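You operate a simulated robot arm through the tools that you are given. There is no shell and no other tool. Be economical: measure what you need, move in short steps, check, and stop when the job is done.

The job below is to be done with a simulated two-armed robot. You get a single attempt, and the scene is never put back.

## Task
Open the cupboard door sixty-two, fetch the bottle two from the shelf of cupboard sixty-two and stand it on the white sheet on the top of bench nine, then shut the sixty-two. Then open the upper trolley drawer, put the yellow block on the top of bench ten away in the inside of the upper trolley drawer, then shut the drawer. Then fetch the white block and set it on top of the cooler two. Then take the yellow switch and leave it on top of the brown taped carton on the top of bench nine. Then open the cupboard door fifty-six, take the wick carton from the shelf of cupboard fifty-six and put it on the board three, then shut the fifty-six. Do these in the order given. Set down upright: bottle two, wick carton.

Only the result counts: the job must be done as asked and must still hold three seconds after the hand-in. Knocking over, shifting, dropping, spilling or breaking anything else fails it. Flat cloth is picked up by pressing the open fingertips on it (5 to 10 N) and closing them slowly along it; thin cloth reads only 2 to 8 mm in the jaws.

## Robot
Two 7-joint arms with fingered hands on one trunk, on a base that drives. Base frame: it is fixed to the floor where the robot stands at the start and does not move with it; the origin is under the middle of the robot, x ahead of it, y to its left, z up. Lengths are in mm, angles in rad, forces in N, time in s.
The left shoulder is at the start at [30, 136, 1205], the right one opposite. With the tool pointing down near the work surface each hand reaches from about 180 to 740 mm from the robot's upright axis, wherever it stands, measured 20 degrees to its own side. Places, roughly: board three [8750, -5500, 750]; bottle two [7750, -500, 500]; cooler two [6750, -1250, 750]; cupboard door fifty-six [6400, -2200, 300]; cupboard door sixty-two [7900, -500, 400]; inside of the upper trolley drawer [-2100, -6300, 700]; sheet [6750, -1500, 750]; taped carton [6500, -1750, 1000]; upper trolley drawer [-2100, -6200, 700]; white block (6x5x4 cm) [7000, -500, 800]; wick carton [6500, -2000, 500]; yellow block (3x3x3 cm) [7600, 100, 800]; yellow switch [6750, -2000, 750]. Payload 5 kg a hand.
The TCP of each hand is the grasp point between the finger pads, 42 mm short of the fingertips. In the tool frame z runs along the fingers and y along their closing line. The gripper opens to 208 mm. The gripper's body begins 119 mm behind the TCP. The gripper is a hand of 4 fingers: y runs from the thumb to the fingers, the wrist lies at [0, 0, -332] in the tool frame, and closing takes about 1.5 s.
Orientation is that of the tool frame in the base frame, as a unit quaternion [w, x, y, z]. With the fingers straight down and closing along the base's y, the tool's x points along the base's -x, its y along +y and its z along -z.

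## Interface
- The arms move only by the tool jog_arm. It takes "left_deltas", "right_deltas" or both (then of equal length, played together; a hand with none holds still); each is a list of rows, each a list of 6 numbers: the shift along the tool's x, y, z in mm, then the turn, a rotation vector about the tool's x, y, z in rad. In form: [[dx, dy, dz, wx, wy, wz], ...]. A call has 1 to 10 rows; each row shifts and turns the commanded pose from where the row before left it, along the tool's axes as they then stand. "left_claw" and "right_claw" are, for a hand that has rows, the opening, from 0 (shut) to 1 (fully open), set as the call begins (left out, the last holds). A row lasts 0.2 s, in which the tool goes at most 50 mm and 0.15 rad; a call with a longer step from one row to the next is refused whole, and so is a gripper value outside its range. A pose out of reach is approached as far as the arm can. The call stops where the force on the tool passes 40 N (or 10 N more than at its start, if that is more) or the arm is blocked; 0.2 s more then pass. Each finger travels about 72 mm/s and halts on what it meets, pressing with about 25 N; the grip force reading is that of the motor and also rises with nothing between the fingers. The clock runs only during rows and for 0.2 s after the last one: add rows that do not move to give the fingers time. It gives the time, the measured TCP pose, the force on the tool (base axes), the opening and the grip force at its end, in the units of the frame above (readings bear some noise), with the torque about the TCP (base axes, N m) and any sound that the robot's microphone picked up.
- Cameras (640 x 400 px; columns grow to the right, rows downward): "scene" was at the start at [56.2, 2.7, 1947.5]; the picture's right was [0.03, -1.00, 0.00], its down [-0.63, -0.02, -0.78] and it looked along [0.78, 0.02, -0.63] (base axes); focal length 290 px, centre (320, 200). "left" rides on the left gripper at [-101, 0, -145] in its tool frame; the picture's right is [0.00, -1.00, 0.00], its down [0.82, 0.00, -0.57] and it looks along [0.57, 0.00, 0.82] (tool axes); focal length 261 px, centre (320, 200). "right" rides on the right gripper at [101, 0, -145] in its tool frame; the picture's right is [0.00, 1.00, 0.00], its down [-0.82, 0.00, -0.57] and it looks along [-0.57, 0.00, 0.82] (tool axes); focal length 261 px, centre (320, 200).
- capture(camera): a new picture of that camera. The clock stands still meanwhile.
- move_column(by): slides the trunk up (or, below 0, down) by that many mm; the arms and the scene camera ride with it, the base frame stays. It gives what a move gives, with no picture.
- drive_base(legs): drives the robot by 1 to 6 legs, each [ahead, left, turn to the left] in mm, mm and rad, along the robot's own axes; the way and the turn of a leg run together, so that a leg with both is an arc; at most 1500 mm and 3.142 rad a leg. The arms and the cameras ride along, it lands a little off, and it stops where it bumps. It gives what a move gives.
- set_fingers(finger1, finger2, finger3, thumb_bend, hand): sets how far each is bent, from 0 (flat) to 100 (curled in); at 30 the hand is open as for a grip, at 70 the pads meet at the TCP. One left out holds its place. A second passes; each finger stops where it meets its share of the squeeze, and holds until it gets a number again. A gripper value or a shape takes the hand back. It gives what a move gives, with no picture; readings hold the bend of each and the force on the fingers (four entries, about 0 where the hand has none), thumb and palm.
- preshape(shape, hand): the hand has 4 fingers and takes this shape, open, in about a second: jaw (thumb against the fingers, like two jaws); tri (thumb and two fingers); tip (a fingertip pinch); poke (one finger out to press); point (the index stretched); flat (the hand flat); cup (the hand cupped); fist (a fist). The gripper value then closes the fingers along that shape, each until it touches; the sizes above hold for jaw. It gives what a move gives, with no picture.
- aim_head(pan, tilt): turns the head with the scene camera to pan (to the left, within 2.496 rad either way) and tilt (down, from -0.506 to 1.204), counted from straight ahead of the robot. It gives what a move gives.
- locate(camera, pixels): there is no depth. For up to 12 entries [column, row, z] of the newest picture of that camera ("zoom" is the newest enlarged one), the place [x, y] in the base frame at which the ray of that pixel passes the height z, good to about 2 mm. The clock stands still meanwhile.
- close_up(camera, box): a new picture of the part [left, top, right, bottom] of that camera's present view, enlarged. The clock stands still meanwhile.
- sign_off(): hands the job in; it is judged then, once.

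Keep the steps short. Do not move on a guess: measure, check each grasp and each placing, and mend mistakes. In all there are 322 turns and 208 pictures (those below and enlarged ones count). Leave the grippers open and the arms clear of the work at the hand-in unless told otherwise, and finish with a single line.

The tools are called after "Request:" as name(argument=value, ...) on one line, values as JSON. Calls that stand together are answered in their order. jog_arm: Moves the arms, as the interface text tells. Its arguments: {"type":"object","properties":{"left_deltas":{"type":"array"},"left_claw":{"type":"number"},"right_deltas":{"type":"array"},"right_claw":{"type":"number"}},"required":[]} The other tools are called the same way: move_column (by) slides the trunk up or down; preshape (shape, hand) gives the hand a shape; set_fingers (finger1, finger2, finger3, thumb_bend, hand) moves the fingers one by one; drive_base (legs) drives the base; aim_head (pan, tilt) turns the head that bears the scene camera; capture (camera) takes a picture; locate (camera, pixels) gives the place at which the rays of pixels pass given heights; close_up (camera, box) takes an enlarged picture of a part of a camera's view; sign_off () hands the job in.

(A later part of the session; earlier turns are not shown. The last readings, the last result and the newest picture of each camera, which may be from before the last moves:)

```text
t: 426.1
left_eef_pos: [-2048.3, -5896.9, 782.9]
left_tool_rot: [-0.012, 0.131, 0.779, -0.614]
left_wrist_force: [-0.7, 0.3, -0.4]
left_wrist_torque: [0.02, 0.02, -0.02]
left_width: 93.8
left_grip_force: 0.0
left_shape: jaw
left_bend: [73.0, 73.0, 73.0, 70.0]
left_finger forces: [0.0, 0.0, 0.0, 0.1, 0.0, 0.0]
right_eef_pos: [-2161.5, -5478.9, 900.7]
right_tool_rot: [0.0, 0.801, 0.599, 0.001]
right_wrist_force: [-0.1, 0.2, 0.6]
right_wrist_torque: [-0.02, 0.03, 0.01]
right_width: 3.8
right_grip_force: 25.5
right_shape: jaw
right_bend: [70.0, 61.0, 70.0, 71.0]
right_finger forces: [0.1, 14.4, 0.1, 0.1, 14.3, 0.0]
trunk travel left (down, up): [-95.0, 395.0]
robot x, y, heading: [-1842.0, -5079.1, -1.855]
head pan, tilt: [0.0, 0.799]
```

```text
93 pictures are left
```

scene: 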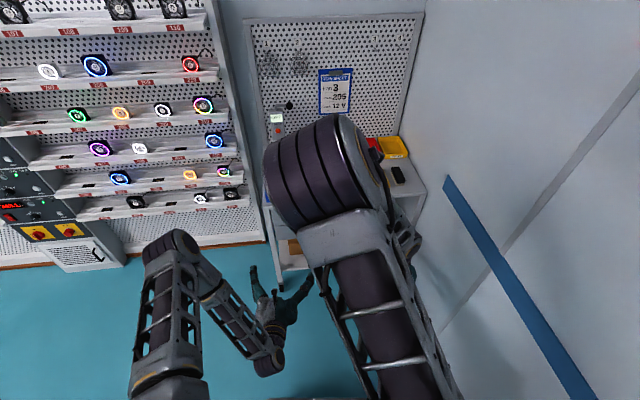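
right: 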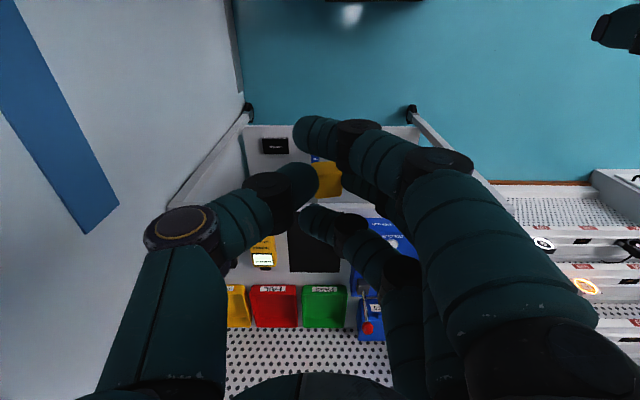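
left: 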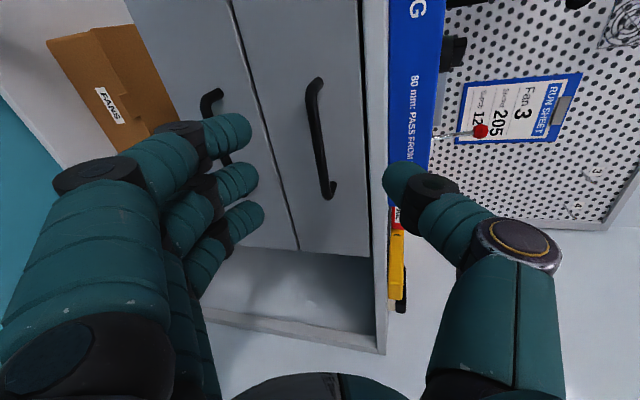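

Bar centred. Narrow the opening (the top lip is only ~58 mm above) and advance.

Request:
jog_arm(left_deltas=[[0, 2, 0, 0, 0, 0], [0, 0, 0, 0, 0, 0], [0, 0, 0, 0, 0, 0], [0, 0, 25, 0, 0, 0], [0, 0, 25, 0, 0, 0], [0, 0, 20, 0, 0, 0], [0, 0, 0, 0, 0, 0]], left_claw=0.25)

Request:
capture(camera="left")

```text
t: 427.6
left_eef_pos: [-2059.7, -5964.3, 763.1]
left_tool_rot: [-0.012, 0.131, 0.779, -0.613]
left_wrist_force: [-0.3, -0.3, 0.1]
left_wrist_torque: [0.04, 0.01, -0.02]
left_width: 52.8
left_grip_force: 0.1
left_shape: jaw
left_bend: [73.0, 73.0, 73.0, 70.0]
left_finger forces: [0.0, 0.0, 0.1, 0.0, 0.1, 0.0]
right_eef_pos: [-2161.6, -5479.2, 900.7]
right_tool_rot: [-0.001, 0.8, 0.6, 0.0]
right_wrist_force: [-1.1, 0.3, -0.7]
right_wrist_torque: [0.02, 0.0, -0.01]
right_width: 3.8
right_grip_force: 25.8
right_shape: jaw
right_bend: [70.0, 61.0, 70.0, 71.0]
right_finger forces: [0.1, 14.3, 0.0, 0.0, 14.4, 0.0]
trunk travel left (down, up): [-95.0, 395.0]
robot x, y, heading: [-1843.8, -5081.9, -1.855]
head pan, tilt: [0.0, 0.799]
```

```text
92 pictures are left
```

left: 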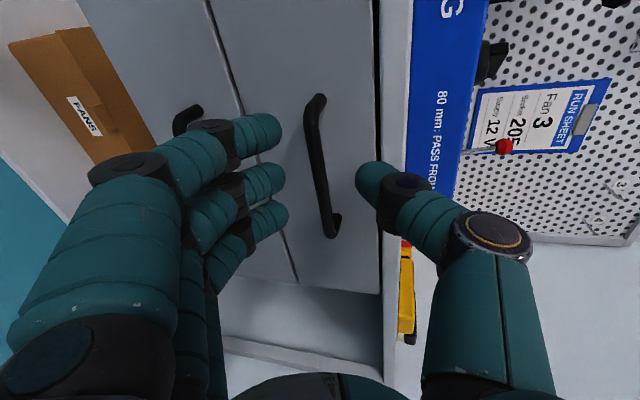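

Request:
jog_arm(left_deltas=[[0, 0, 10, 0, 0, 0], [0, 0, 10, 0, 0, 0], [0, 0, 7, 0, 0, 0], [0, 0, 0, 0, 0, 0]])

Request:
jog_arm(left_deltas=[[0, 0, 0, 0, 0, 0], [0, 0, 0, 0, 0, 0], [0, 0, 0, 0, 0, 0], [0, 0, 0, 0, 0, 0], [0, 0, 0, 0, 0, 0]], left_claw=0)

Request:
capture(camera="left")

```text
t: 428.6
left_eef_pos: [-2065.6, -5990.1, 758.1]
left_tool_rot: [-0.012, 0.131, 0.779, -0.613]
left_wrist_force: [0.1, 0.6, -0.8]
left_wrist_torque: [0.01, 0.03, 0.01]
left_width: 52.6
left_grip_force: 0.0
left_shape: jaw
left_bend: [73.0, 73.0, 73.0, 70.0]
left_finger forces: [0.0, 0.0, 0.0, 0.0, 0.0, 0.1]
right_eef_pos: [-2161.8, -5479.2, 901.3]
right_tool_rot: [-0.001, 0.8, 0.6, 0.0]
right_wrist_force: [-0.5, 0.9, -0.2]
right_wrist_torque: [0.01, 0.01, -0.01]
right_width: 3.6
right_grip_force: 25.0
right_shape: jaw
right_bend: [70.0, 61.0, 70.0, 71.0]
right_finger forces: [0.0, 14.4, 0.0, 0.1, 14.3, 0.0]
trunk travel left (down, up): [-95.0, 395.0]
robot x, y, heading: [-1841.7, -5082.9, -1.85]
head pan, tilt: [0.0, 0.799]
```

```text
t: 429.9
left_eef_pos: [-2066.4, -5990.2, 756.2]
left_tool_rot: [-0.012, 0.131, 0.779, -0.613]
left_wrist_force: [-0.2, -1.0, -2.3]
left_wrist_torque: [0.09, 0.07, 0.02]
left_width: 7.0
left_grip_force: 24.6
left_shape: jaw
left_bend: [72.0, 71.0, 70.0, 70.0]
left_finger forces: [7.4, 7.3, 7.6, 0.0, 21.2, 0.0]
right_eef_pos: [-2162.4, -5479.1, 900.8]
right_tool_rot: [0.0, 0.8, 0.599, 0.0]
right_wrist_force: [0.5, -0.5, -0.2]
right_wrist_torque: [0.01, 0.02, 0.04]
right_width: 3.8
right_grip_force: 24.6
right_shape: jaw
right_bend: [70.0, 61.0, 70.0, 71.0]
right_finger forces: [0.0, 14.4, 0.0, 0.1, 14.3, 0.0]
trunk travel left (down, up): [-95.0, 395.0]
robot x, y, heading: [-1840.2, -5082.7, -1.855]
head pan, tilt: [0.0, 0.799]
```

```text
91 pictures are left
```

left: 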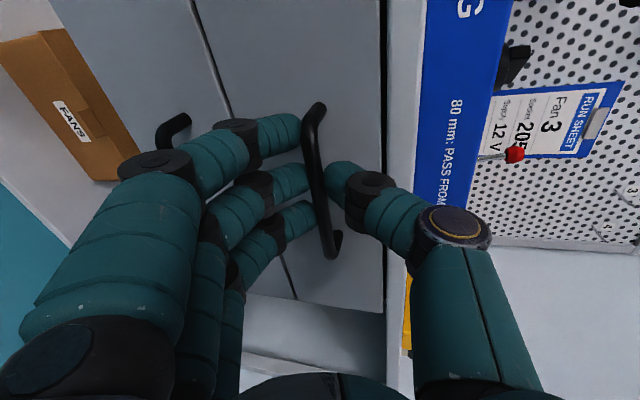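

Gripped. Pull the drawer straight out ~225 mm.

Request:
jog_arm(left_deltas=[[0.8, 6.1, -24.2, 0, 0, 0], [0.8, 6.1, -24.2, 0, 0, 0], [0.8, 6.1, -24.2, 0, 0, 0], [0.8, 6.1, -24.2, 0, 0, 0], [0.8, 6.1, -24.2, 0, 0, 0], [0.8, 6.1, -24.2, 0, 0, 0], [0.8, 6.1, -24.2, 0, 0, 0], [0.8, 6.1, -24.2, 0, 0, 0], [0, 0, 0, 0, 0, 0]])

Request:
capture(camera="left")

Request:
capture(camera="scene")

```text
t: 431.9
left_eef_pos: [-2032.1, -5792.5, 756.9]
left_tool_rot: [-0.014, 0.134, 0.779, -0.612]
left_wrist_force: [-36.1, 4.4, -9.3]
left_wrist_torque: [0.28, 0.37, -0.78]
left_width: 7.0
left_grip_force: 24.9
left_shape: jaw
left_bend: [72.0, 71.0, 70.0, 70.0]
left_finger forces: [8.5, 8.9, 9.2, 0.0, 19.4, 0.0]
right_eef_pos: [-2163.6, -5478.6, 900.2]
right_tool_rot: [0.0, 0.8, 0.599, 0.003]
right_wrist_force: [-0.6, -0.3, 0.1]
right_wrist_torque: [-0.02, -0.02, 0.01]
right_width: 3.4
right_grip_force: 25.0
right_shape: jaw
right_bend: [70.0, 61.0, 70.0, 71.0]
right_finger forces: [0.1, 14.4, 0.0, 0.1, 14.3, 0.0]
trunk travel left (down, up): [-95.0, 395.0]
robot x, y, heading: [-1838.5, -5081.2, -1.852]
head pan, tilt: [0.0, 0.799]
```

```text
90 pictures are left
```

left: 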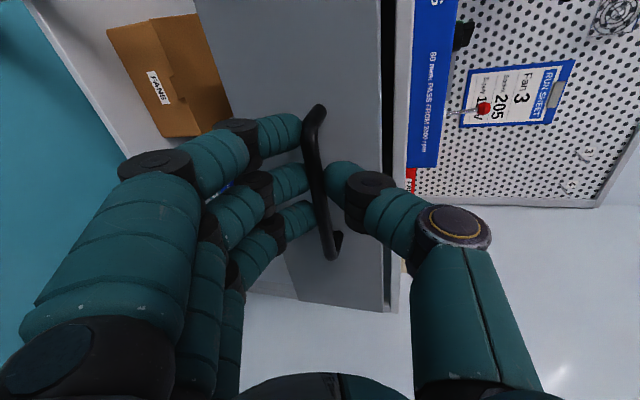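

```text
89 pictures are left
```

scene: 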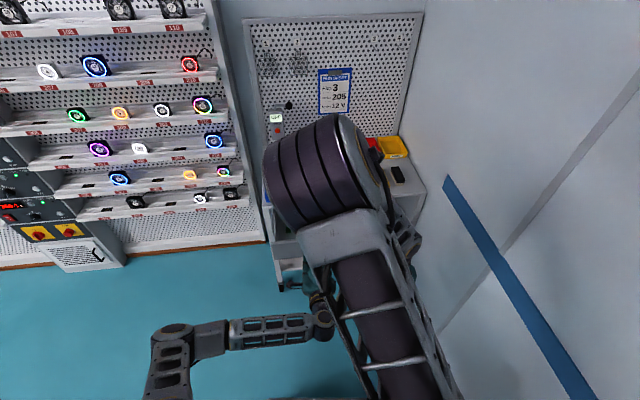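

Drawer pulled ~200 mm. Release and retreat.

Request:
jog_arm(left_deltas=[[0, 0, 0, 0, 0, 0], [0, 0, 0, 0, 0, 0], [0, 0, 0, 0, 0, 0], [0, 0, -20, 0, 0, 0], [0, 0, -25, 0, 0, 0], [0, 0, -25, 0, 0, 0]], left_claw=0.3)

Request:
capture(camera="left")

Request:
capture(camera="right")

```text
t: 433.2
left_eef_pos: [-2014.9, -5727.1, 777.0]
left_tool_rot: [-0.011, 0.132, 0.779, -0.613]
left_wrist_force: [0.0, 0.8, 0.5]
left_wrist_torque: [0.01, 0.0, 0.01]
left_width: 62.0
left_grip_force: 0.0
left_shape: jaw
left_bend: [73.0, 73.0, 73.0, 70.0]
left_finger forces: [0.0, 0.0, 0.1, 0.1, 0.0, 0.0]
right_eef_pos: [-2161.9, -5479.4, 900.5]
right_tool_rot: [-0.001, 0.8, 0.6, 0.0]
right_wrist_force: [0.0, 1.2, -0.7]
right_wrist_torque: [0.0, 0.03, 0.0]
right_width: 4.1
right_grip_force: 25.0
right_shape: jaw
right_bend: [70.0, 61.0, 70.0, 71.0]
right_finger forces: [0.0, 14.5, 0.0, 0.1, 14.3, 0.0]
trunk travel left (down, up): [-95.0, 395.0]
robot x, y, heading: [-1843.3, -5083.3, -1.852]
head pan, tilt: [0.0, 0.799]
```

```text
88 pictures are left
```

left: 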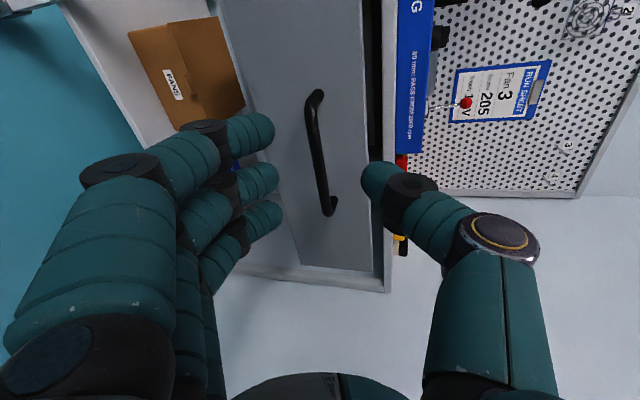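

```text
87 pictures are left
```

right: 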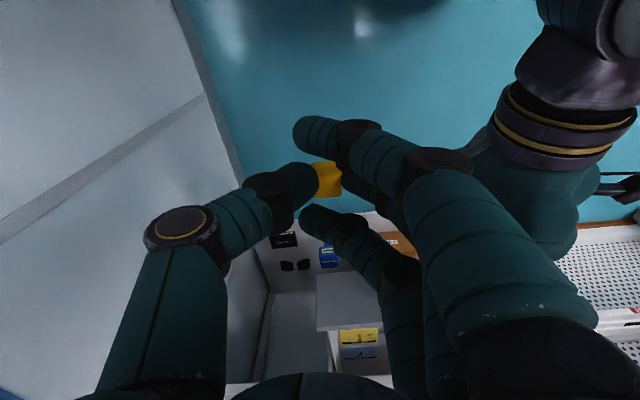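

Drawer open; inside I see boxes at its back. Clear the left arm, raise the column, and bring the right hand over the drawer.

Request:
jog_arm(left_deltas=[[-30, 0, -30, 0, 0, 0], [-35, 0, -25, 0, 0, 0], [-40, 0, -15, 0, 0, 0], [-40, 0, 0, 0, 0, 0], [-40, 0, 0, 0, 0, 0], [-40, 0, 0, 0, 0, 0]])

Request:
move_column(by=170)

Request:
jog_arm(right_deltas=[[-40, 10, 0, 0, 0, 0], [-40, 10, 0, 0, 0, 0], [-40, 10, 0, 0, 0, 0], [-40, 10, 0, 0, 0, 0], [-40, 10, 0, 0, 0, 0], [-40, 10, 0, 0, 0, 0]])

Request:
capture(camera="right")

Request:
capture(camera="scene")

```text
t: 434.6
left_eef_pos: [-1785.0, -5708.7, 824.9]
left_tool_rot: [-0.013, 0.132, 0.779, -0.613]
left_wrist_force: [0.2, -0.6, 0.6]
left_wrist_torque: [0.01, -0.02, 0.0]
left_width: 61.9
left_grip_force: 0.0
left_shape: jaw
left_bend: [73.0, 73.0, 73.0, 70.0]
left_finger forces: [0.0, 0.0, 0.0, 0.0, 0.0, 0.0]
right_eef_pos: [-2163.0, -5478.5, 901.5]
right_tool_rot: [-0.001, 0.8, 0.599, 0.0]
right_wrist_force: [0.1, 0.0, 1.1]
right_wrist_torque: [-0.02, 0.06, -0.02]
right_width: 4.0
right_grip_force: 25.0
right_shape: jaw
right_bend: [70.0, 61.0, 70.0, 71.0]
right_finger forces: [0.0, 14.4, 0.0, 0.1, 14.3, 0.0]
trunk travel left (down, up): [-95.0, 395.0]
robot x, y, heading: [-1838.7, -5081.0, -1.858]
head pan, tilt: [0.0, 0.799]
```

```text
t: 436.6
left_eef_pos: [-1784.8, -5709.5, 993.3]
left_tool_rot: [-0.012, 0.132, 0.778, -0.614]
left_wrist_force: [0.5, 0.3, 0.4]
left_wrist_torque: [-0.03, 0.03, -0.02]
left_width: 62.1
left_grip_force: 0.1
left_shape: jaw
left_bend: [73.0, 73.0, 73.0, 70.0]
left_finger forces: [0.0, 0.1, 0.0, 0.1, 0.1, 0.1]
right_eef_pos: [-2162.5, -5480.3, 1071.0]
right_tool_rot: [0.0, 0.8, 0.6, 0.001]
right_wrist_force: [-0.3, 0.6, -0.4]
right_wrist_torque: [0.01, -0.03, -0.01]
right_width: 3.7
right_grip_force: 24.4
right_shape: jaw
right_bend: [70.0, 61.0, 70.0, 71.0]
right_finger forces: [0.0, 14.4, 0.1, 0.0, 14.3, 0.0]
trunk travel left (down, up): [-265.0, 225.0]
robot x, y, heading: [-1837.2, -5081.4, -1.854]
head pan, tilt: [0.0, 0.799]
```

```text
t: 438.0
left_eef_pos: [-1784.5, -5710.3, 993.3]
left_tool_rot: [-0.011, 0.132, 0.779, -0.613]
left_wrist_force: [-0.3, -0.3, -0.2]
left_wrist_torque: [-0.03, -0.02, -0.01]
left_width: 62.1
left_grip_force: 0.1
left_shape: jaw
left_bend: [73.0, 73.0, 73.0, 70.0]
left_finger forces: [0.0, 0.0, 0.1, 0.0, 0.0, 0.0]
right_eef_pos: [-2174.8, -5727.3, 1071.1]
right_tool_rot: [-0.001, 0.8, 0.599, 0.002]
right_wrist_force: [-2.0, 0.8, -0.7]
right_wrist_torque: [0.09, -0.07, -0.01]
right_width: 3.6
right_grip_force: 24.9
right_shape: jaw
right_bend: [70.0, 61.0, 70.0, 71.0]
right_finger forces: [0.0, 14.4, 0.0, 0.1, 14.4, 0.0]
trunk travel left (down, up): [-265.0, 225.0]
robot x, y, heading: [-1843.0, -5083.3, -1.854]
head pan, tilt: [0.0, 0.799]
```

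```text
86 pictures are left
```

right: 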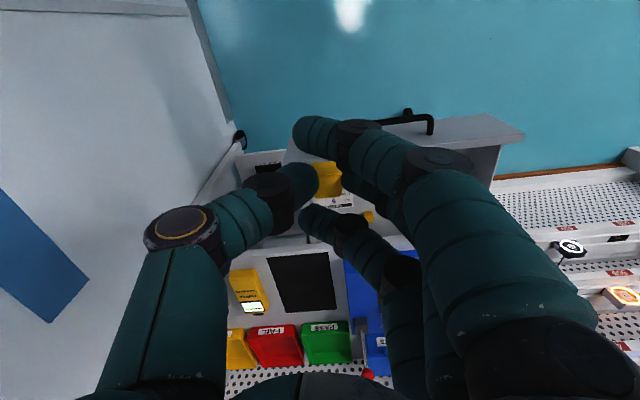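

```text
85 pictures are left
```

scene: 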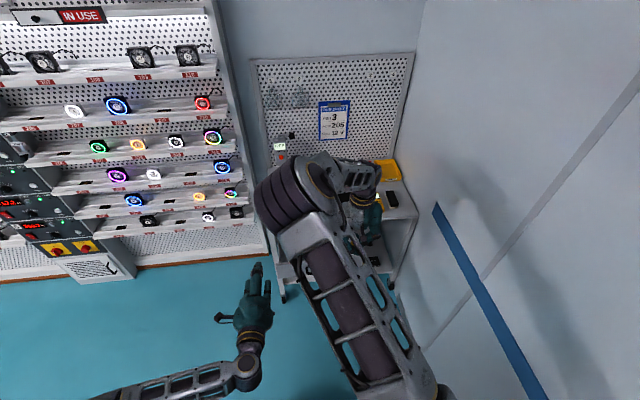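

Request:
jog_arm(right_deltas=[[0, 34, 0, 0, 0, 0], [0, 34, 0, 0, 0, 0], [-20, 34, 0, 0, 0, 0], [-20, 32, 0, 0, 0, 0]])

Request:
capture(camera="right")

```text
t: 439.0
left_eef_pos: [-1784.9, -5709.9, 993.2]
left_tool_rot: [-0.012, 0.131, 0.779, -0.613]
left_wrist_force: [-0.2, -0.6, 0.2]
left_wrist_torque: [-0.03, 0.03, -0.05]
left_width: 61.9
left_grip_force: 0.1
left_shape: jaw
left_bend: [73.0, 73.0, 73.0, 70.0]
left_finger forces: [0.0, 0.1, 0.0, 0.0, 0.1, 0.1]
right_eef_pos: [-2054.3, -5801.2, 1073.6]
right_tool_rot: [-0.001, 0.801, 0.599, 0.001]
right_wrist_force: [-1.1, -0.2, -0.2]
right_wrist_torque: [-0.03, -0.03, 0.02]
right_width: 3.7
right_grip_force: 24.9
right_shape: jaw
right_bend: [70.0, 61.0, 70.0, 71.0]
right_finger forces: [0.0, 14.5, 0.1, 0.0, 14.4, 0.0]
trunk travel left (down, up): [-265.0, 225.0]
robot x, y, heading: [-1845.1, -5078.8, -1.856]
head pan, tilt: [0.0, 0.799]
```

```text
84 pictures are left
```

right: 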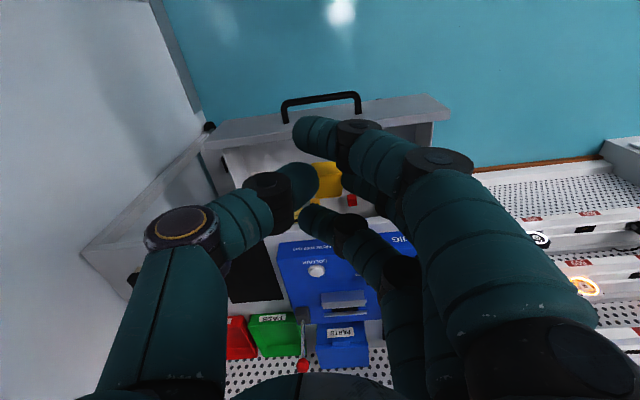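

Request:
locate(camera="right", pixels=[[255, 165, 720], [225, 152, 800], [440, 120, 800], [265, 238, 830], [300, 207, 720], [352, 200, 720], [405, 135, 800], [220, 160, 720]])

Request:
close_up(camera="right", box=[180, 70, 480, 260])

```text
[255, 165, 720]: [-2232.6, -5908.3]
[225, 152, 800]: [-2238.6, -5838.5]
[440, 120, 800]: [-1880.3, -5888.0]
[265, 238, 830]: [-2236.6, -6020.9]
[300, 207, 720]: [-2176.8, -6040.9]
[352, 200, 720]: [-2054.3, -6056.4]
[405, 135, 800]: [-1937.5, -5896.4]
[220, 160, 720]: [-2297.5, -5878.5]
```

```text
2.11 times, centred on (330, 165) of right
```

zoom: 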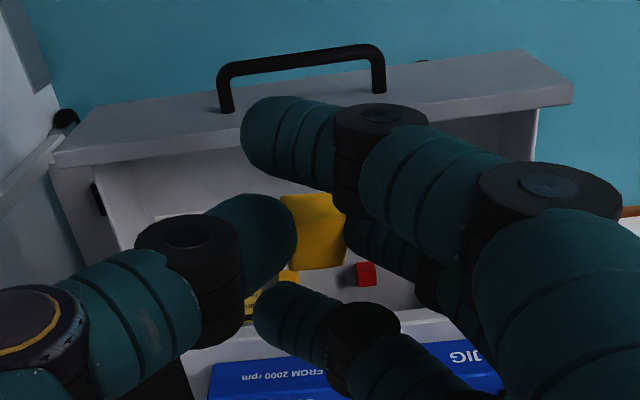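

Move over the middle of the open drawer, then lower in stages.

Request:
jog_arm(right_deltas=[[-37, 5, 0, 0, 0, 0], [-37, 5, 0, 0, 0, 0], [-37, 5, 0, 0, 0, 0], [-37, 5, 0, 0, 0, 0], [0, 0, 40, 0, 0, 0], [0, 0, 40, 0, 0, 0], [0, 0, 40, 0, 0, 0], [0, 0, 30, 0, 0, 0]])

Request:
capture(camera="right")

```text
t: 440.8
left_eef_pos: [-1785.1, -5708.6, 992.9]
left_tool_rot: [-0.011, 0.131, 0.779, -0.613]
left_wrist_force: [-0.3, 1.2, -0.6]
left_wrist_torque: [0.0, -0.05, 0.08]
left_width: 62.0
left_grip_force: 0.1
left_shape: jaw
left_bend: [73.0, 73.0, 73.0, 70.0]
left_finger forces: [0.0, 0.1, 0.0, 0.0, 0.1, 0.0]
right_eef_pos: [-2077.6, -5948.4, 918.8]
right_tool_rot: [0.0, 0.8, 0.6, 0.001]
right_wrist_force: [-0.1, -1.3, -0.6]
right_wrist_torque: [0.11, -0.04, 0.0]
right_width: 3.7
right_grip_force: 24.8
right_shape: jaw
right_bend: [70.0, 61.0, 70.0, 71.0]
right_finger forces: [0.0, 14.4, 0.0, 0.0, 14.4, 0.0]
trunk travel left (down, up): [-265.0, 225.0]
robot x, y, heading: [-1842.7, -5082.3, -1.854]
head pan, tilt: [0.0, 0.799]
```

```text
82 pictures are left
```

right: 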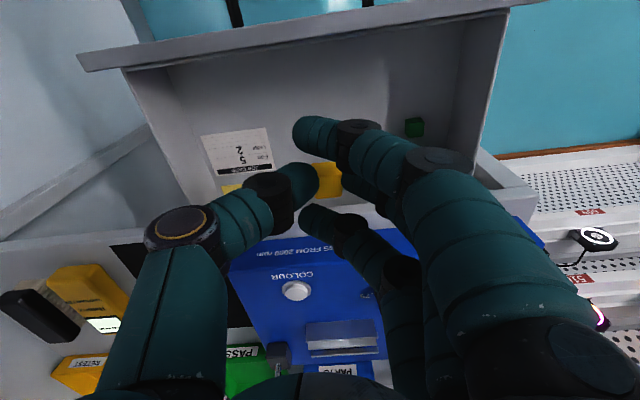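

Request:
jog_arm(right_deltas=[[0, 0, 35, 0, 0, 0], [0, 0, 35, 0, 0, 0], [0, 0, 30, 0, 0, 0], [0, 0, 20, 0, 0, 0], [0, 0, 0, 0, 0, 0]])

Request:
capture(camera="right")

```text
t: 442.0
left_eef_pos: [-1783.7, -5708.9, 994.5]
left_tool_rot: [-0.012, 0.131, 0.779, -0.613]
left_wrist_force: [0.9, 0.9, 0.3]
left_wrist_torque: [-0.02, -0.01, 0.03]
left_width: 61.9
left_grip_force: 0.0
left_shape: jaw
left_bend: [73.0, 73.0, 73.0, 70.0]
left_finger forces: [0.0, 0.0, 0.1, 0.0, 0.0, 0.0]
right_eef_pos: [-2074.5, -5932.9, 800.9]
right_tool_rot: [0.0, 0.8, 0.6, 0.001]
right_wrist_force: [0.8, 1.4, -0.1]
right_wrist_torque: [0.0, 0.02, 0.01]
right_width: 3.6
right_grip_force: 25.0
right_shape: jaw
right_bend: [70.0, 61.0, 70.0, 71.0]
right_finger forces: [0.0, 14.4, 0.1, 0.1, 14.3, 0.1]
right hand out of reach, approached as far as the arm can: row 3, 4
trunk travel left (down, up): [-265.0, 225.0]
robot x, y, heading: [-1840.3, -5080.7, -1.858]
head pan, tilt: [0.0, 0.799]
```

```text
81 pictures are left
```

right: 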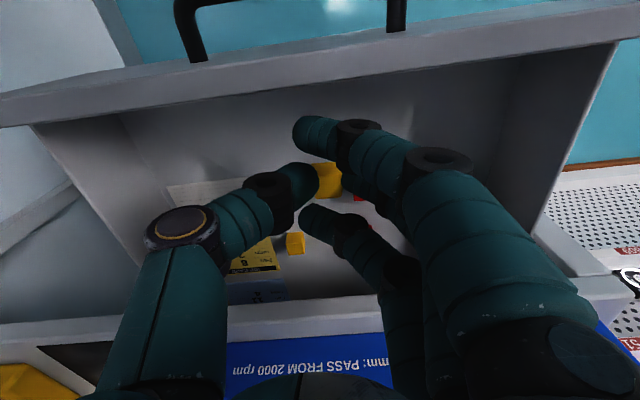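

Block is inside the drawer volume. Lower the column 35 mm more and release.

Request:
move_column(by=-35)

Request:
capture(camera="right")

```text
t: 442.8
left_eef_pos: [-1784.9, -5708.3, 960.3]
left_tool_rot: [-0.013, 0.131, 0.779, -0.614]
left_wrist_force: [-0.6, 0.5, 0.3]
left_wrist_torque: [0.04, 0.01, 0.03]
left_width: 61.9
left_grip_force: 0.0
left_shape: jaw
left_bend: [73.0, 73.0, 73.0, 70.0]
left_finger forces: [0.1, 0.1, 0.0, 0.0, 0.0, 0.1]
right_eef_pos: [-2074.7, -5933.3, 766.6]
right_tool_rot: [0.0, 0.8, 0.6, 0.001]
right_wrist_force: [-0.2, -0.3, 1.1]
right_wrist_torque: [0.0, 0.02, 0.01]
right_width: 3.8
right_grip_force: 24.9
right_shape: jaw
right_bend: [70.0, 61.0, 70.0, 71.0]
right_finger forces: [0.0, 14.4, 0.0, 0.0, 14.4, 0.1]
trunk travel left (down, up): [-230.0, 260.0]
robot x, y, heading: [-1837.8, -5080.7, -1.858]
head pan, tilt: [0.0, 0.799]
```

```text
80 pictures are left
```

right: 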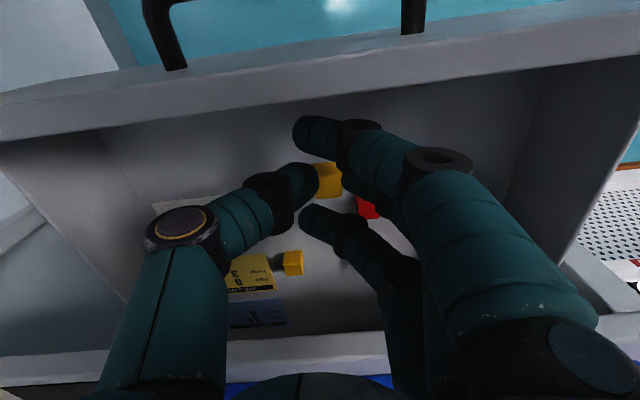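

Request:
move_column(by=-20)

Request:
capture(camera="right")

```text
t: 443.4
left_eef_pos: [-1783.5, -5709.4, 939.4]
left_tool_rot: [-0.012, 0.132, 0.779, -0.612]
left_wrist_force: [0.3, -0.4, 0.0]
left_wrist_torque: [0.06, -0.01, 0.03]
left_width: 61.7
left_grip_force: 0.1
left_shape: jaw
left_bend: [73.0, 73.0, 73.0, 70.0]
left_finger forces: [0.0, 0.1, 0.0, 0.0, 0.0, 0.0]
right_eef_pos: [-2075.5, -5932.8, 747.1]
right_tool_rot: [0.0, 0.801, 0.599, 0.001]
right_wrist_force: [-0.1, -0.7, 0.6]
right_wrist_torque: [-0.01, 0.0, -0.02]
right_width: 3.6
right_grip_force: 24.8
right_shape: jaw
right_bend: [70.0, 61.0, 70.0, 71.0]
right_finger forces: [0.1, 14.4, 0.1, 0.1, 14.4, 0.1]
trunk travel left (down, up): [-210.0, 280.0]
robot x, y, heading: [-1840.0, -5079.2, -1.857]
head pan, tilt: [0.0, 0.799]
```

```text
79 pictures are left
```

right: 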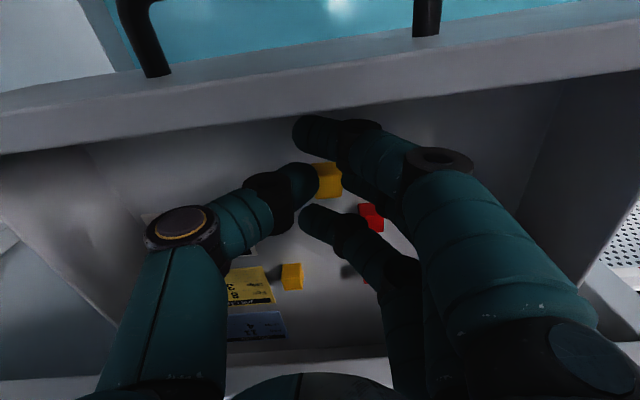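

Release gently with a small opening (red cube is nearby).

Request:
jog_arm(right_deltas=[[0, 0, 0, 0, 0, 0], [0, 0, 0, 0, 0, 0], [0, 0, 0, 0, 0, 0], [0, 0, 0, 0, 0, 0]], right_claw=0.22)

Request:
capture(camera="right")

```text
t: 444.4
left_eef_pos: [-1783.7, -5709.6, 938.6]
left_tool_rot: [-0.012, 0.132, 0.779, -0.613]
left_wrist_force: [0.6, 0.4, 0.1]
left_wrist_torque: [-0.01, 0.0, -0.03]
left_width: 61.8
left_grip_force: 0.1
left_shape: jaw
left_bend: [73.0, 73.0, 73.0, 70.0]
left_finger forces: [0.1, 0.1, 0.0, 0.0, 0.0, 0.1]
right_eef_pos: [-2075.2, -5933.1, 745.8]
right_tool_rot: [-0.001, 0.8, 0.599, 0.002]
right_wrist_force: [-0.2, -1.0, 0.4]
right_wrist_torque: [0.01, -0.01, -0.01]
right_width: 44.9
right_grip_force: 0.1
right_shape: jaw
right_bend: [73.0, 73.0, 73.0, 70.0]
right_finger forces: [0.1, 0.1, 0.0, 0.1, 0.0, 0.0]
trunk travel left (down, up): [-210.0, 280.0]
robot x, y, heading: [-1844.3, -5079.3, -1.855]
head pan, tilt: [0.0, 0.799]
```

```text
78 pictures are left
```

right: 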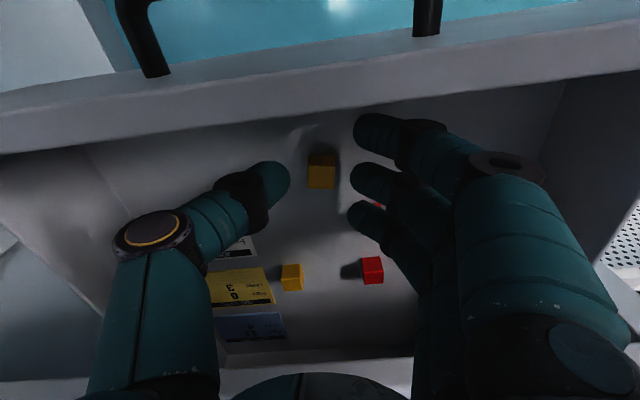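

Block is on the drawer floor. Lift straight out and bring the right hand back.

Request:
move_column(by=250)

Request:
jog_arm(right_deltas=[[40, 0, 0, 0, 0, 0], [40, 0, 0, 0, 0, 0], [40, 0, 0, 0, 0, 0], [40, -10, 0, 0, 0, 0], [40, -20, 0, 0, 0, 0], [40, -20, 0, 0, 0, 0], [40, -20, 0, 0, 0, 0], [40, -20, 0, 0, 0, 0], [40, -20, 0, 0, 0, 0]])

Request:
capture(camera="right")

Request:
capture(camera="scene")

```text
t: 447.0
left_eef_pos: [-1783.7, -5709.6, 1188.1]
left_tool_rot: [-0.012, 0.132, 0.778, -0.614]
left_wrist_force: [0.5, -0.2, -0.5]
left_wrist_torque: [0.0, 0.02, 0.02]
left_width: 61.7
left_grip_force: 0.0
left_shape: jaw
left_bend: [73.0, 73.0, 73.0, 70.0]
left_finger forces: [0.0, 0.1, 0.1, 0.0, 0.0, 0.0]
right_eef_pos: [-2074.6, -5932.2, 996.2]
right_tool_rot: [-0.001, 0.8, 0.6, 0.001]
right_wrist_force: [0.9, 0.1, -0.7]
right_wrist_torque: [-0.01, -0.01, 0.0]
right_width: 45.4
right_grip_force: 0.1
right_shape: jaw
right_bend: [73.0, 73.0, 73.0, 70.0]
right_finger forces: [0.1, 0.1, 0.0, 0.0, 0.0, 0.1]
trunk travel left (down, up): [-460.0, 30.0]
robot x, y, heading: [-1839.7, -5079.7, -1.855]
head pan, tilt: [0.0, 0.799]
```

```text
t: 449.0
left_eef_pos: [-1785.5, -5707.4, 1189.2]
left_tool_rot: [-0.012, 0.131, 0.779, -0.613]
left_wrist_force: [-0.5, 0.4, 0.1]
left_wrist_torque: [0.04, -0.07, 0.15]
left_width: 61.8
left_grip_force: 0.1
left_shape: jaw
left_bend: [73.0, 73.0, 73.0, 70.0]
left_finger forces: [0.1, 0.1, 0.0, 0.0, 0.1, 0.0]
right_eef_pos: [-2079.6, -5556.4, 997.6]
right_tool_rot: [0.001, 0.8, 0.6, 0.001]
right_wrist_force: [0.0, -0.6, 0.1]
right_wrist_torque: [0.0, -0.06, 0.02]
right_width: 45.5
right_grip_force: 0.0
right_shape: jaw
right_bend: [73.0, 73.0, 73.0, 70.0]
right_finger forces: [0.0, 0.0, 0.0, 0.0, 0.1, 0.0]
trunk travel left (down, up): [-460.0, 30.0]
robot x, y, heading: [-1843.2, -5081.5, -1.855]
head pan, tilt: [0.0, 0.799]
```

```text
77 pictures are left
```

right: 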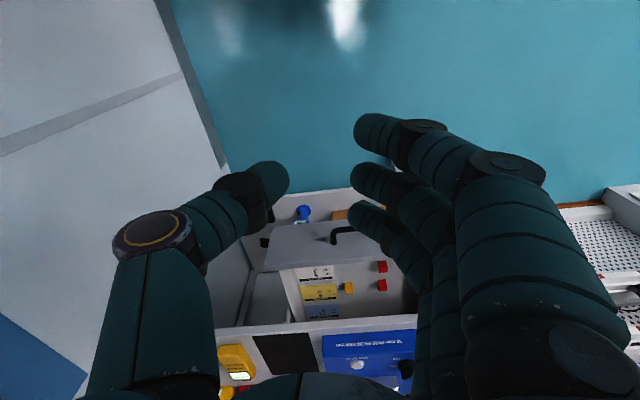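

```text
76 pictures are left
```

scene: 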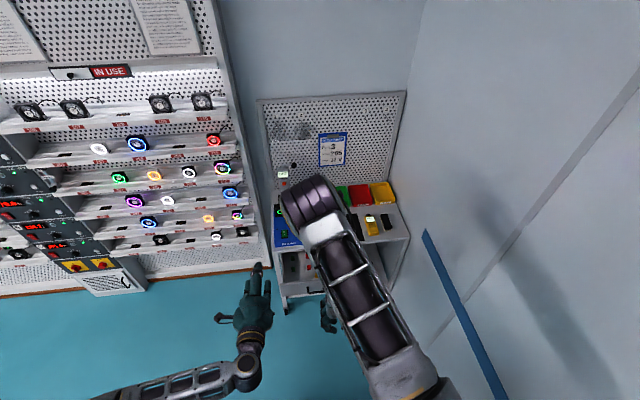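

Now shut the drawer with the left hand: first move the right hand aside and up, then lower the column.

Request:
jog_arm(right_deltas=[[0, -35, -30, 0, 0, 0], [0, -35, -30, 0, 0, 0], [0, -35, -30, 0, 0, 0], [0, -35, -30, 0, 0, 0], [0, -35, -30, 0, 0, 0], [0, -20, -30, 0, 0, 0]])

Request:
move_column(by=-425)

Request:
jog_arm(left_deltas=[[37, -8.4, 11, 0, 0, 0], [37, -8.4, 11, 0, 0, 0], [37, -8.4, 11, 0, 0, 0], [37, -8.4, 11, 0, 0, 0], [37, -8.4, 11, 0, 0, 0], [37, -8.4, 11, 0, 0, 0]], left_claw=0)

Request:
capture(camera="left")

```text
t: 450.4
left_eef_pos: [-1784.1, -5708.0, 1189.0]
left_tool_rot: [-0.012, 0.132, 0.779, -0.613]
left_wrist_force: [-0.1, 0.6, 0.0]
left_wrist_torque: [0.03, -0.03, 0.01]
left_width: 61.9
left_grip_force: 0.0
left_shape: jaw
left_bend: [73.0, 73.0, 73.0, 70.0]
left_finger forces: [0.1, 0.0, 0.1, 0.0, 0.0, 0.0]
right_eef_pos: [-2265.7, -5499.4, 1177.0]
right_tool_rot: [-0.001, 0.8, 0.6, 0.001]
right_wrist_force: [0.7, 1.5, 0.1]
right_wrist_torque: [-0.09, -0.01, -0.01]
right_width: 45.5
right_grip_force: 0.0
right_shape: jaw
right_bend: [73.0, 73.0, 73.0, 70.0]
right_finger forces: [0.0, 0.0, 0.0, 0.0, 0.0, 0.0]
trunk travel left (down, up): [-460.0, 30.0]
robot x, y, heading: [-1842.7, -5078.0, -1.853]
head pan, tilt: [0.0, 0.799]
```

```text
refused: -425 is not a number from -400 to 400
```

```text
t: 451.8
left_eef_pos: [-2023.6, -5734.6, 1187.5]
left_tool_rot: [-0.01, 0.131, 0.78, -0.612]
left_wrist_force: [-0.8, -1.1, -1.0]
left_wrist_torque: [-0.05, -0.01, 0.05]
left_width: 0.0
left_grip_force: 25.0
left_shape: jaw
left_bend: [70.0, 70.0, 70.0, 70.0]
left_finger forces: [0.1, 0.0, 0.0, 0.1, 0.0, 0.0]
right_eef_pos: [-2269.3, -5501.7, 1175.5]
right_tool_rot: [0.0, 0.8, 0.6, 0.002]
right_wrist_force: [-1.5, 0.2, -0.7]
right_wrist_torque: [0.06, -0.13, 0.01]
right_width: 45.6
right_grip_force: 0.0
right_shape: jaw
right_bend: [73.0, 73.0, 73.0, 70.0]
right_finger forces: [0.0, 0.0, 0.1, 0.1, 0.1, 0.0]
trunk travel left (down, up): [-460.0, 30.0]
robot x, y, heading: [-1838.7, -5078.9, -1.854]
head pan, tilt: [0.0, 0.799]
```

```text
75 pictures are left
```

left: 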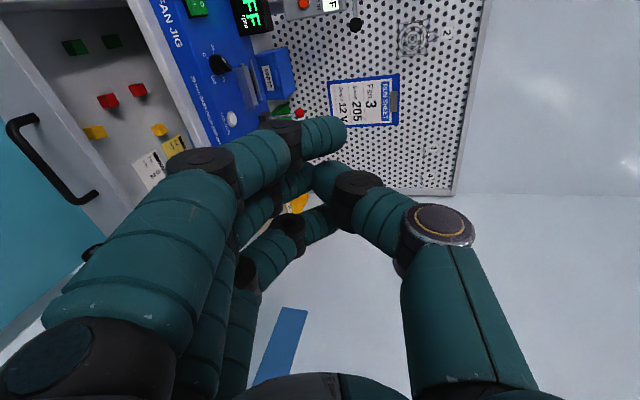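

The column step was refused (limit 400), but this view shows our yellow block lying in the drawer. Lower now.

Request:
move_column(by=-395)

Request:
capture(camera="left")

```text
t: 455.6
left_eef_pos: [-2023.5, -5733.9, 793.6]
left_tool_rot: [-0.012, 0.132, 0.779, -0.613]
left_wrist_force: [1.0, 0.5, 0.8]
left_wrist_torque: [0.03, -0.06, 0.02]
left_width: 0.0
left_grip_force: 24.9
left_shape: jaw
left_bend: [70.0, 70.0, 70.0, 70.0]
left_finger forces: [0.0, 0.0, 0.1, 0.0, 0.0, 0.1]
right_eef_pos: [-2267.5, -5499.7, 782.1]
right_tool_rot: [-0.001, 0.8, 0.6, 0.001]
right_wrist_force: [-0.4, -0.5, 1.0]
right_wrist_torque: [0.01, -0.02, 0.02]
right_width: 45.8
right_grip_force: 0.1
right_shape: jaw
right_bend: [73.0, 73.0, 73.0, 70.0]
right_finger forces: [0.0, 0.0, 0.1, 0.1, 0.1, 0.0]
trunk travel left (down, up): [-65.0, 425.0]
robot x, y, heading: [-1842.0, -5077.5, -1.855]
head pan, tilt: [0.0, 0.799]
```

```text
74 pictures are left
```

left: 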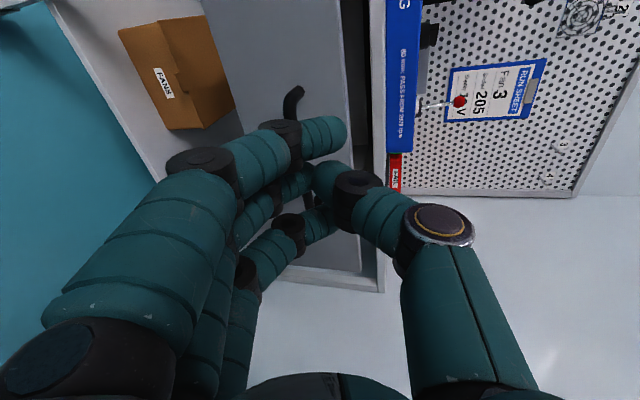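

Request:
jog_arm(left_deltas=[[0, 18, 0, 0, 0, 0], [-0.8, -6.1, 24.2, 0, 0, 0], [-0.8, -6.1, 24.2, 0, 0, 0], [-0.8, -6.1, 24.2, 0, 0, 0], [-0.8, -6.1, 24.2, 0, 0, 0], [-0.8, -6.1, 24.2, 0, 0, 0], [-0.8, -6.1, 24.2, 0, 0, 0], [-0.8, -6.1, 24.2, 0, 0, 0], [-0.8, -6.1, 24.2, 0, 0, 0]])

Request:
capture(camera="left")

```text
t: 457.6
left_eef_pos: [-2056.7, -5926.0, 775.9]
left_tool_rot: [-0.012, 0.131, 0.779, -0.613]
left_wrist_force: [0.2, 1.0, 0.2]
left_wrist_torque: [-0.06, 0.02, 0.01]
left_width: 0.1
left_grip_force: 25.6
left_shape: jaw
left_bend: [70.0, 70.0, 70.0, 70.0]
left_finger forces: [0.1, 0.1, 0.0, 0.0, 0.0, 0.0]
right_eef_pos: [-2267.5, -5500.8, 782.5]
right_tool_rot: [-0.001, 0.8, 0.599, 0.001]
right_wrist_force: [-0.4, -0.7, -1.0]
right_wrist_torque: [0.03, -0.03, -0.01]
right_width: 45.6
right_grip_force: 0.0
right_shape: jaw
right_bend: [73.0, 73.0, 73.0, 70.0]
right_finger forces: [0.0, 0.1, 0.0, 0.0, 0.0, 0.0]
trunk travel left (down, up): [-65.0, 425.0]
robot x, y, heading: [-1843.0, -5082.6, -1.86]
head pan, tilt: [0.0, 0.799]
```

```text
73 pictures are left
```

left: 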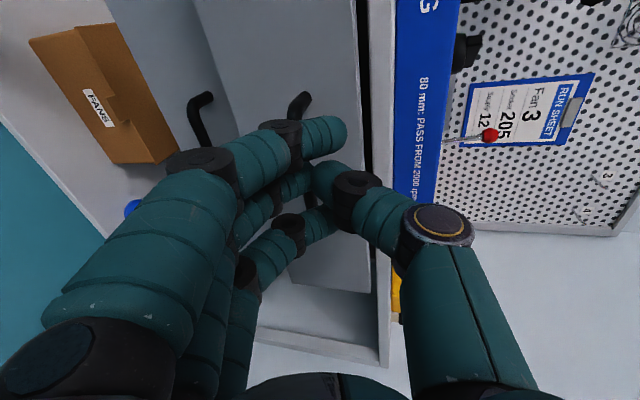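

Drawer moving in. Push on until it stops.

Request:
jog_arm(left_deltas=[[-0.6, -4, 16, 0, 0, 0], [-0.6, -4, 16, 0, 0, 0], [-0.6, -4, 16, 0, 0, 0], [-0.6, -4, 16, 0, 0, 0], [-0.6, -4, 16, 0, 0, 0], [-0.6, -4, 16, 0, 0, 0]])

Request:
capture(camera="left")

```text
t: 458.5
left_eef_pos: [-2068.1, -5972.6, 780.0]
left_tool_rot: [-0.013, 0.132, 0.778, -0.614]
left_wrist_force: [11.3, 26.0, 16.2]
left_wrist_torque: [0.09, -0.22, 0.29]
left_width: 0.0
left_grip_force: 25.2
left_shape: jaw
left_bend: [70.0, 70.0, 70.0, 69.0]
left_finger forces: [0.1, 62.6, 0.0, 0.0, 0.1, 0.0]
right_eef_pos: [-2266.6, -5499.4, 783.2]
right_tool_rot: [-0.001, 0.8, 0.6, 0.0]
right_wrist_force: [0.4, -2.1, 0.6]
right_wrist_torque: [0.18, -0.02, 0.02]
right_width: 45.6
right_grip_force: 0.0
right_shape: jaw
right_bend: [73.0, 73.0, 73.0, 70.0]
right_finger forces: [0.0, 0.0, 0.0, 0.1, 0.1, 0.0]
trunk travel left (down, up): [-65.0, 425.0]
robot x, y, heading: [-1842.2, -5081.5, -1.854]
head pan, tilt: [0.0, 0.799]
stopped in row 4 (left hand): the force on the tool passed its limit at 52 N (the readings are from after the stop); the commanded pose is now the measured one
```

```text
72 pictures are left
```

left: 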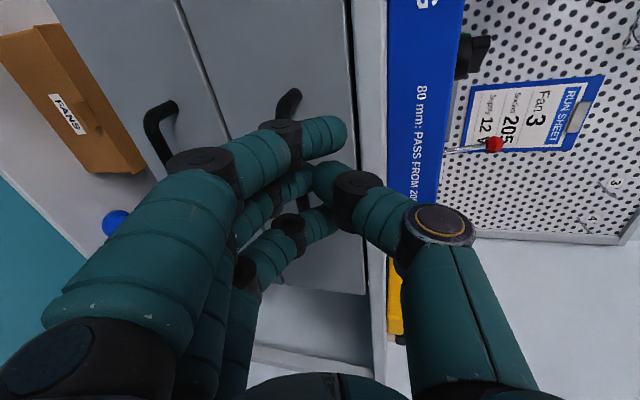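

Request:
jog_arm(left_deltas=[[0, 0, -20, 0, 0, 0], [0, 0, -40, 0, 0, 0], [0, 0, -40, 0, 0, 0], [-30, 0, -30, 0, 0, 0], [-40, 0, 0, 0, 0, 0], [-40, 0, 0, 0, 0, 0]])

Request:
capture(camera="left")

```text
t: 459.9
left_eef_pos: [-1938.8, -5871.8, 824.3]
left_tool_rot: [-0.014, 0.133, 0.779, -0.612]
left_wrist_force: [-1.1, -0.5, -0.4]
left_wrist_torque: [-0.03, -0.01, 0.02]
left_width: 0.0
left_grip_force: 25.2
left_shape: jaw
left_bend: [70.0, 70.0, 70.0, 69.0]
left_finger forces: [0.1, 0.1, 0.0, 0.0, 0.1, 0.0]
right_eef_pos: [-2267.0, -5499.4, 782.3]
right_tool_rot: [-0.001, 0.8, 0.6, 0.001]
right_wrist_force: [0.6, -0.2, -0.2]
right_wrist_torque: [0.02, 0.06, 0.03]
right_width: 45.7
right_grip_force: 0.2
right_shape: jaw
right_bend: [73.0, 73.0, 73.0, 70.0]
right_finger forces: [0.0, 0.0, 0.0, 0.0, 0.0, 0.0]
trunk travel left (down, up): [-65.0, 425.0]
robot x, y, heading: [-1842.6, -5078.6, -1.857]
head pan, tilt: [0.0, 0.799]
```

```text
71 pictures are left
```

left: 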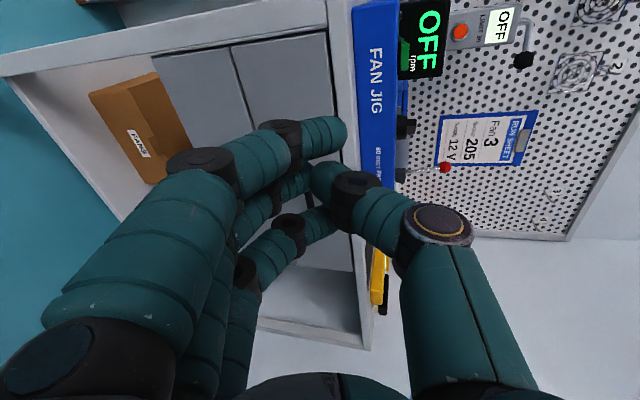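

Drawers are flush: shut. Tuck the left hand back to pointing down.

Request:
jog_arm(left_deltas=[[0, 0, -10, 0, 0, 0.145], [0, 0, -10, 0, 0, 0.145], [0, 0, -10, 0, 0, 0.145], [0, 0, -10, 0, 0, 0.145], [0, 0, -10, 0, 0, 0.145], [0, 0, -10, 0, 0, 0.145], [0, 0, -10, 0, 0, 0.145], [0, 0, -10, 0, 0, 0.145], [0, 0, -10, 0, 0, 0.145], [0, 0, -10, 0, 0, 0.145]], left_claw=0.5)

Request:
move_column(by=300)

Request:
jog_arm(left_deltas=[[0, 0, -30, 0, 0.13, 0], [0, 0, -30, 0, 0.13, 0], [0, 0, -30, 0, 0.13, 0], [0, 0, -30, 0, 0.13, 0], [0, 0, -30, 0, 0.13, 0], [0, 0, -30, 0, 0.13, 0], [10, 0, -20, 0, 0.13, 0], [20, 0, -10, 0, 0.13, 0], [20, 0, 0, 0, 0.13, 0], [20, 0, 0, 0, 0.1, 0]])

Request:
capture(camera="scene")

```text
t: 462.1
left_eef_pos: [-1921.9, -5780.1, 850.0]
left_tool_rot: [0.398, 0.615, 0.495, -0.467]
left_wrist_force: [-0.7, 0.4, 0.0]
left_wrist_torque: [-0.01, 0.03, 0.0]
left_width: 103.8
left_grip_force: 0.0
left_shape: jaw
left_bend: [73.0, 73.0, 73.0, 70.0]
left_finger forces: [0.0, 0.0, 0.0, 0.1, 0.0, 0.1]
right_eef_pos: [-2266.3, -5499.3, 781.6]
right_tool_rot: [-0.001, 0.8, 0.6, 0.0]
right_wrist_force: [0.6, 0.0, 0.2]
right_wrist_torque: [-0.02, -0.06, -0.01]
right_width: 45.7
right_grip_force: 0.1
right_shape: jaw
right_bend: [73.0, 73.0, 73.0, 70.0]
right_finger forces: [0.0, 0.0, 0.0, 0.0, 0.1, 0.0]
trunk travel left (down, up): [-65.0, 425.0]
robot x, y, heading: [-1840.9, -5080.2, -1.856]
head pan, tilt: [0.0, 0.799]
```

```text
t: 465.1
left_eef_pos: [-1922.3, -5780.3, 1150.1]
left_tool_rot: [0.397, 0.615, 0.495, -0.468]
left_wrist_force: [0.0, 0.6, 0.3]
left_wrist_torque: [-0.05, 0.0, -0.03]
left_width: 104.0
left_grip_force: 0.0
left_shape: jaw
left_bend: [73.0, 73.0, 73.0, 70.0]
left_finger forces: [0.0, 0.0, 0.0, 0.0, 0.0, 0.0]
right_eef_pos: [-2266.3, -5500.8, 1082.5]
right_tool_rot: [-0.001, 0.8, 0.6, 0.001]
right_wrist_force: [-0.1, -0.4, -0.1]
right_wrist_torque: [0.05, -0.04, 0.02]
right_width: 45.5
right_grip_force: 0.1
right_shape: jaw
right_bend: [73.0, 73.0, 73.0, 70.0]
right_finger forces: [0.1, 0.0, 0.0, 0.1, 0.0, 0.0]
trunk travel left (down, up): [-365.0, 125.0]
robot x, y, heading: [-1841.6, -5081.1, -1.852]
head pan, tilt: [0.0, 0.799]
```

```text
t: 467.3
left_eef_pos: [-1880.3, -5557.7, 1250.9]
left_tool_rot: [0.025, 0.773, 0.633, -0.011]
left_wrist_force: [1.0, -0.6, 0.4]
left_wrist_torque: [0.05, 0.0, -0.04]
left_width: 103.8
left_grip_force: 0.1
left_shape: jaw
left_bend: [73.0, 73.0, 73.0, 70.0]
left_finger forces: [0.0, 0.0, 0.0, 0.0, 0.0, 0.1]
right_eef_pos: [-2266.2, -5500.0, 1082.3]
right_tool_rot: [-0.002, 0.8, 0.6, 0.001]
right_wrist_force: [-0.1, -0.2, -0.5]
right_wrist_torque: [0.01, 0.03, 0.0]
right_width: 45.6
right_grip_force: 0.0
right_shape: jaw
right_bend: [73.0, 73.0, 73.0, 70.0]
right_finger forces: [0.1, 0.1, 0.0, 0.1, 0.1, 0.0]
trunk travel left (down, up): [-365.0, 125.0]
robot x, y, heading: [-1845.2, -5077.4, -1.851]
head pan, tilt: [0.0, 0.799]
```

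```text
70 pictures are left
```

scene: 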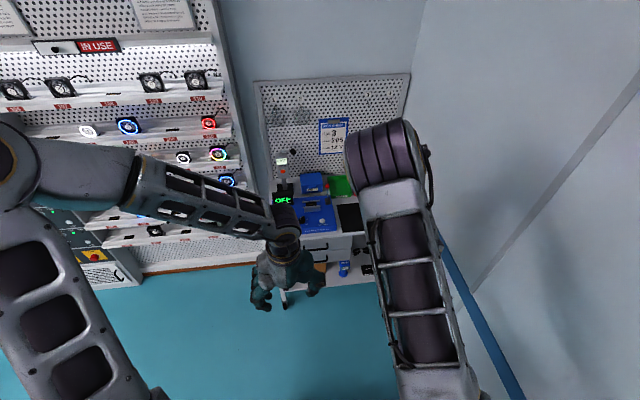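

Trolley done. Drive back the known way: reverse up the front aisle, then turn to +x.

Request:
drive_base(legs=[[-1495, 160, 0], [-1495, 160, 0.116], [-1500, 0, 0], [-1500, 0, 0], [-1450, 0, 0], [0, 0, 1.737]])

Request:
aim_head(pan=-0.1, tilt=0.5)

Request:
capture(camera="scene")

```text
refused: leg 1 is longer than a leg can be; nothing moved
```

```text
t: 468.1
left_eef_pos: [-1881.9, -5556.7, 1251.2]
left_tool_rot: [0.026, 0.773, 0.634, -0.012]
left_wrist_force: [0.2, -0.6, -0.7]
left_wrist_torque: [0.01, 0.01, 0.03]
left_width: 103.9
left_grip_force: 0.1
left_shape: jaw
left_bend: [73.0, 73.0, 73.0, 70.0]
left_finger forces: [0.0, 0.0, 0.0, 0.1, 0.1, 0.0]
right_eef_pos: [-2267.2, -5501.4, 1081.1]
right_tool_rot: [-0.001, 0.8, 0.6, 0.0]
right_wrist_force: [0.3, 0.4, 0.1]
right_wrist_torque: [0.0, 0.01, 0.02]
right_width: 46.0
right_grip_force: 0.1
right_shape: jaw
right_bend: [73.0, 73.0, 73.0, 70.0]
right_finger forces: [0.1, 0.0, 0.1, 0.1, 0.0, 0.0]
trunk travel left (down, up): [-365.0, 125.0]
robot x, y, heading: [-1841.7, -5077.0, -1.856]
head pan, tilt: [-0.099, 0.499]
```

```text
69 pictures are left
```

scene: 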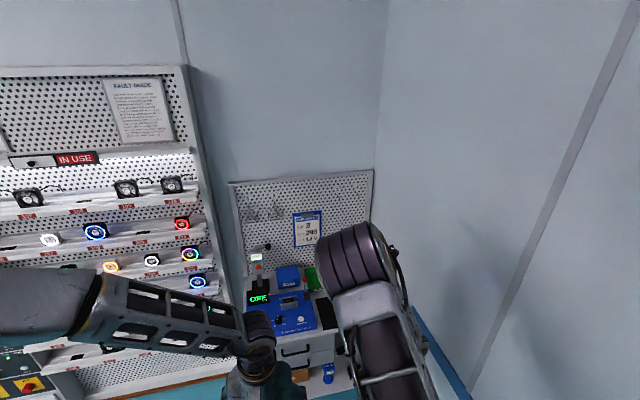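

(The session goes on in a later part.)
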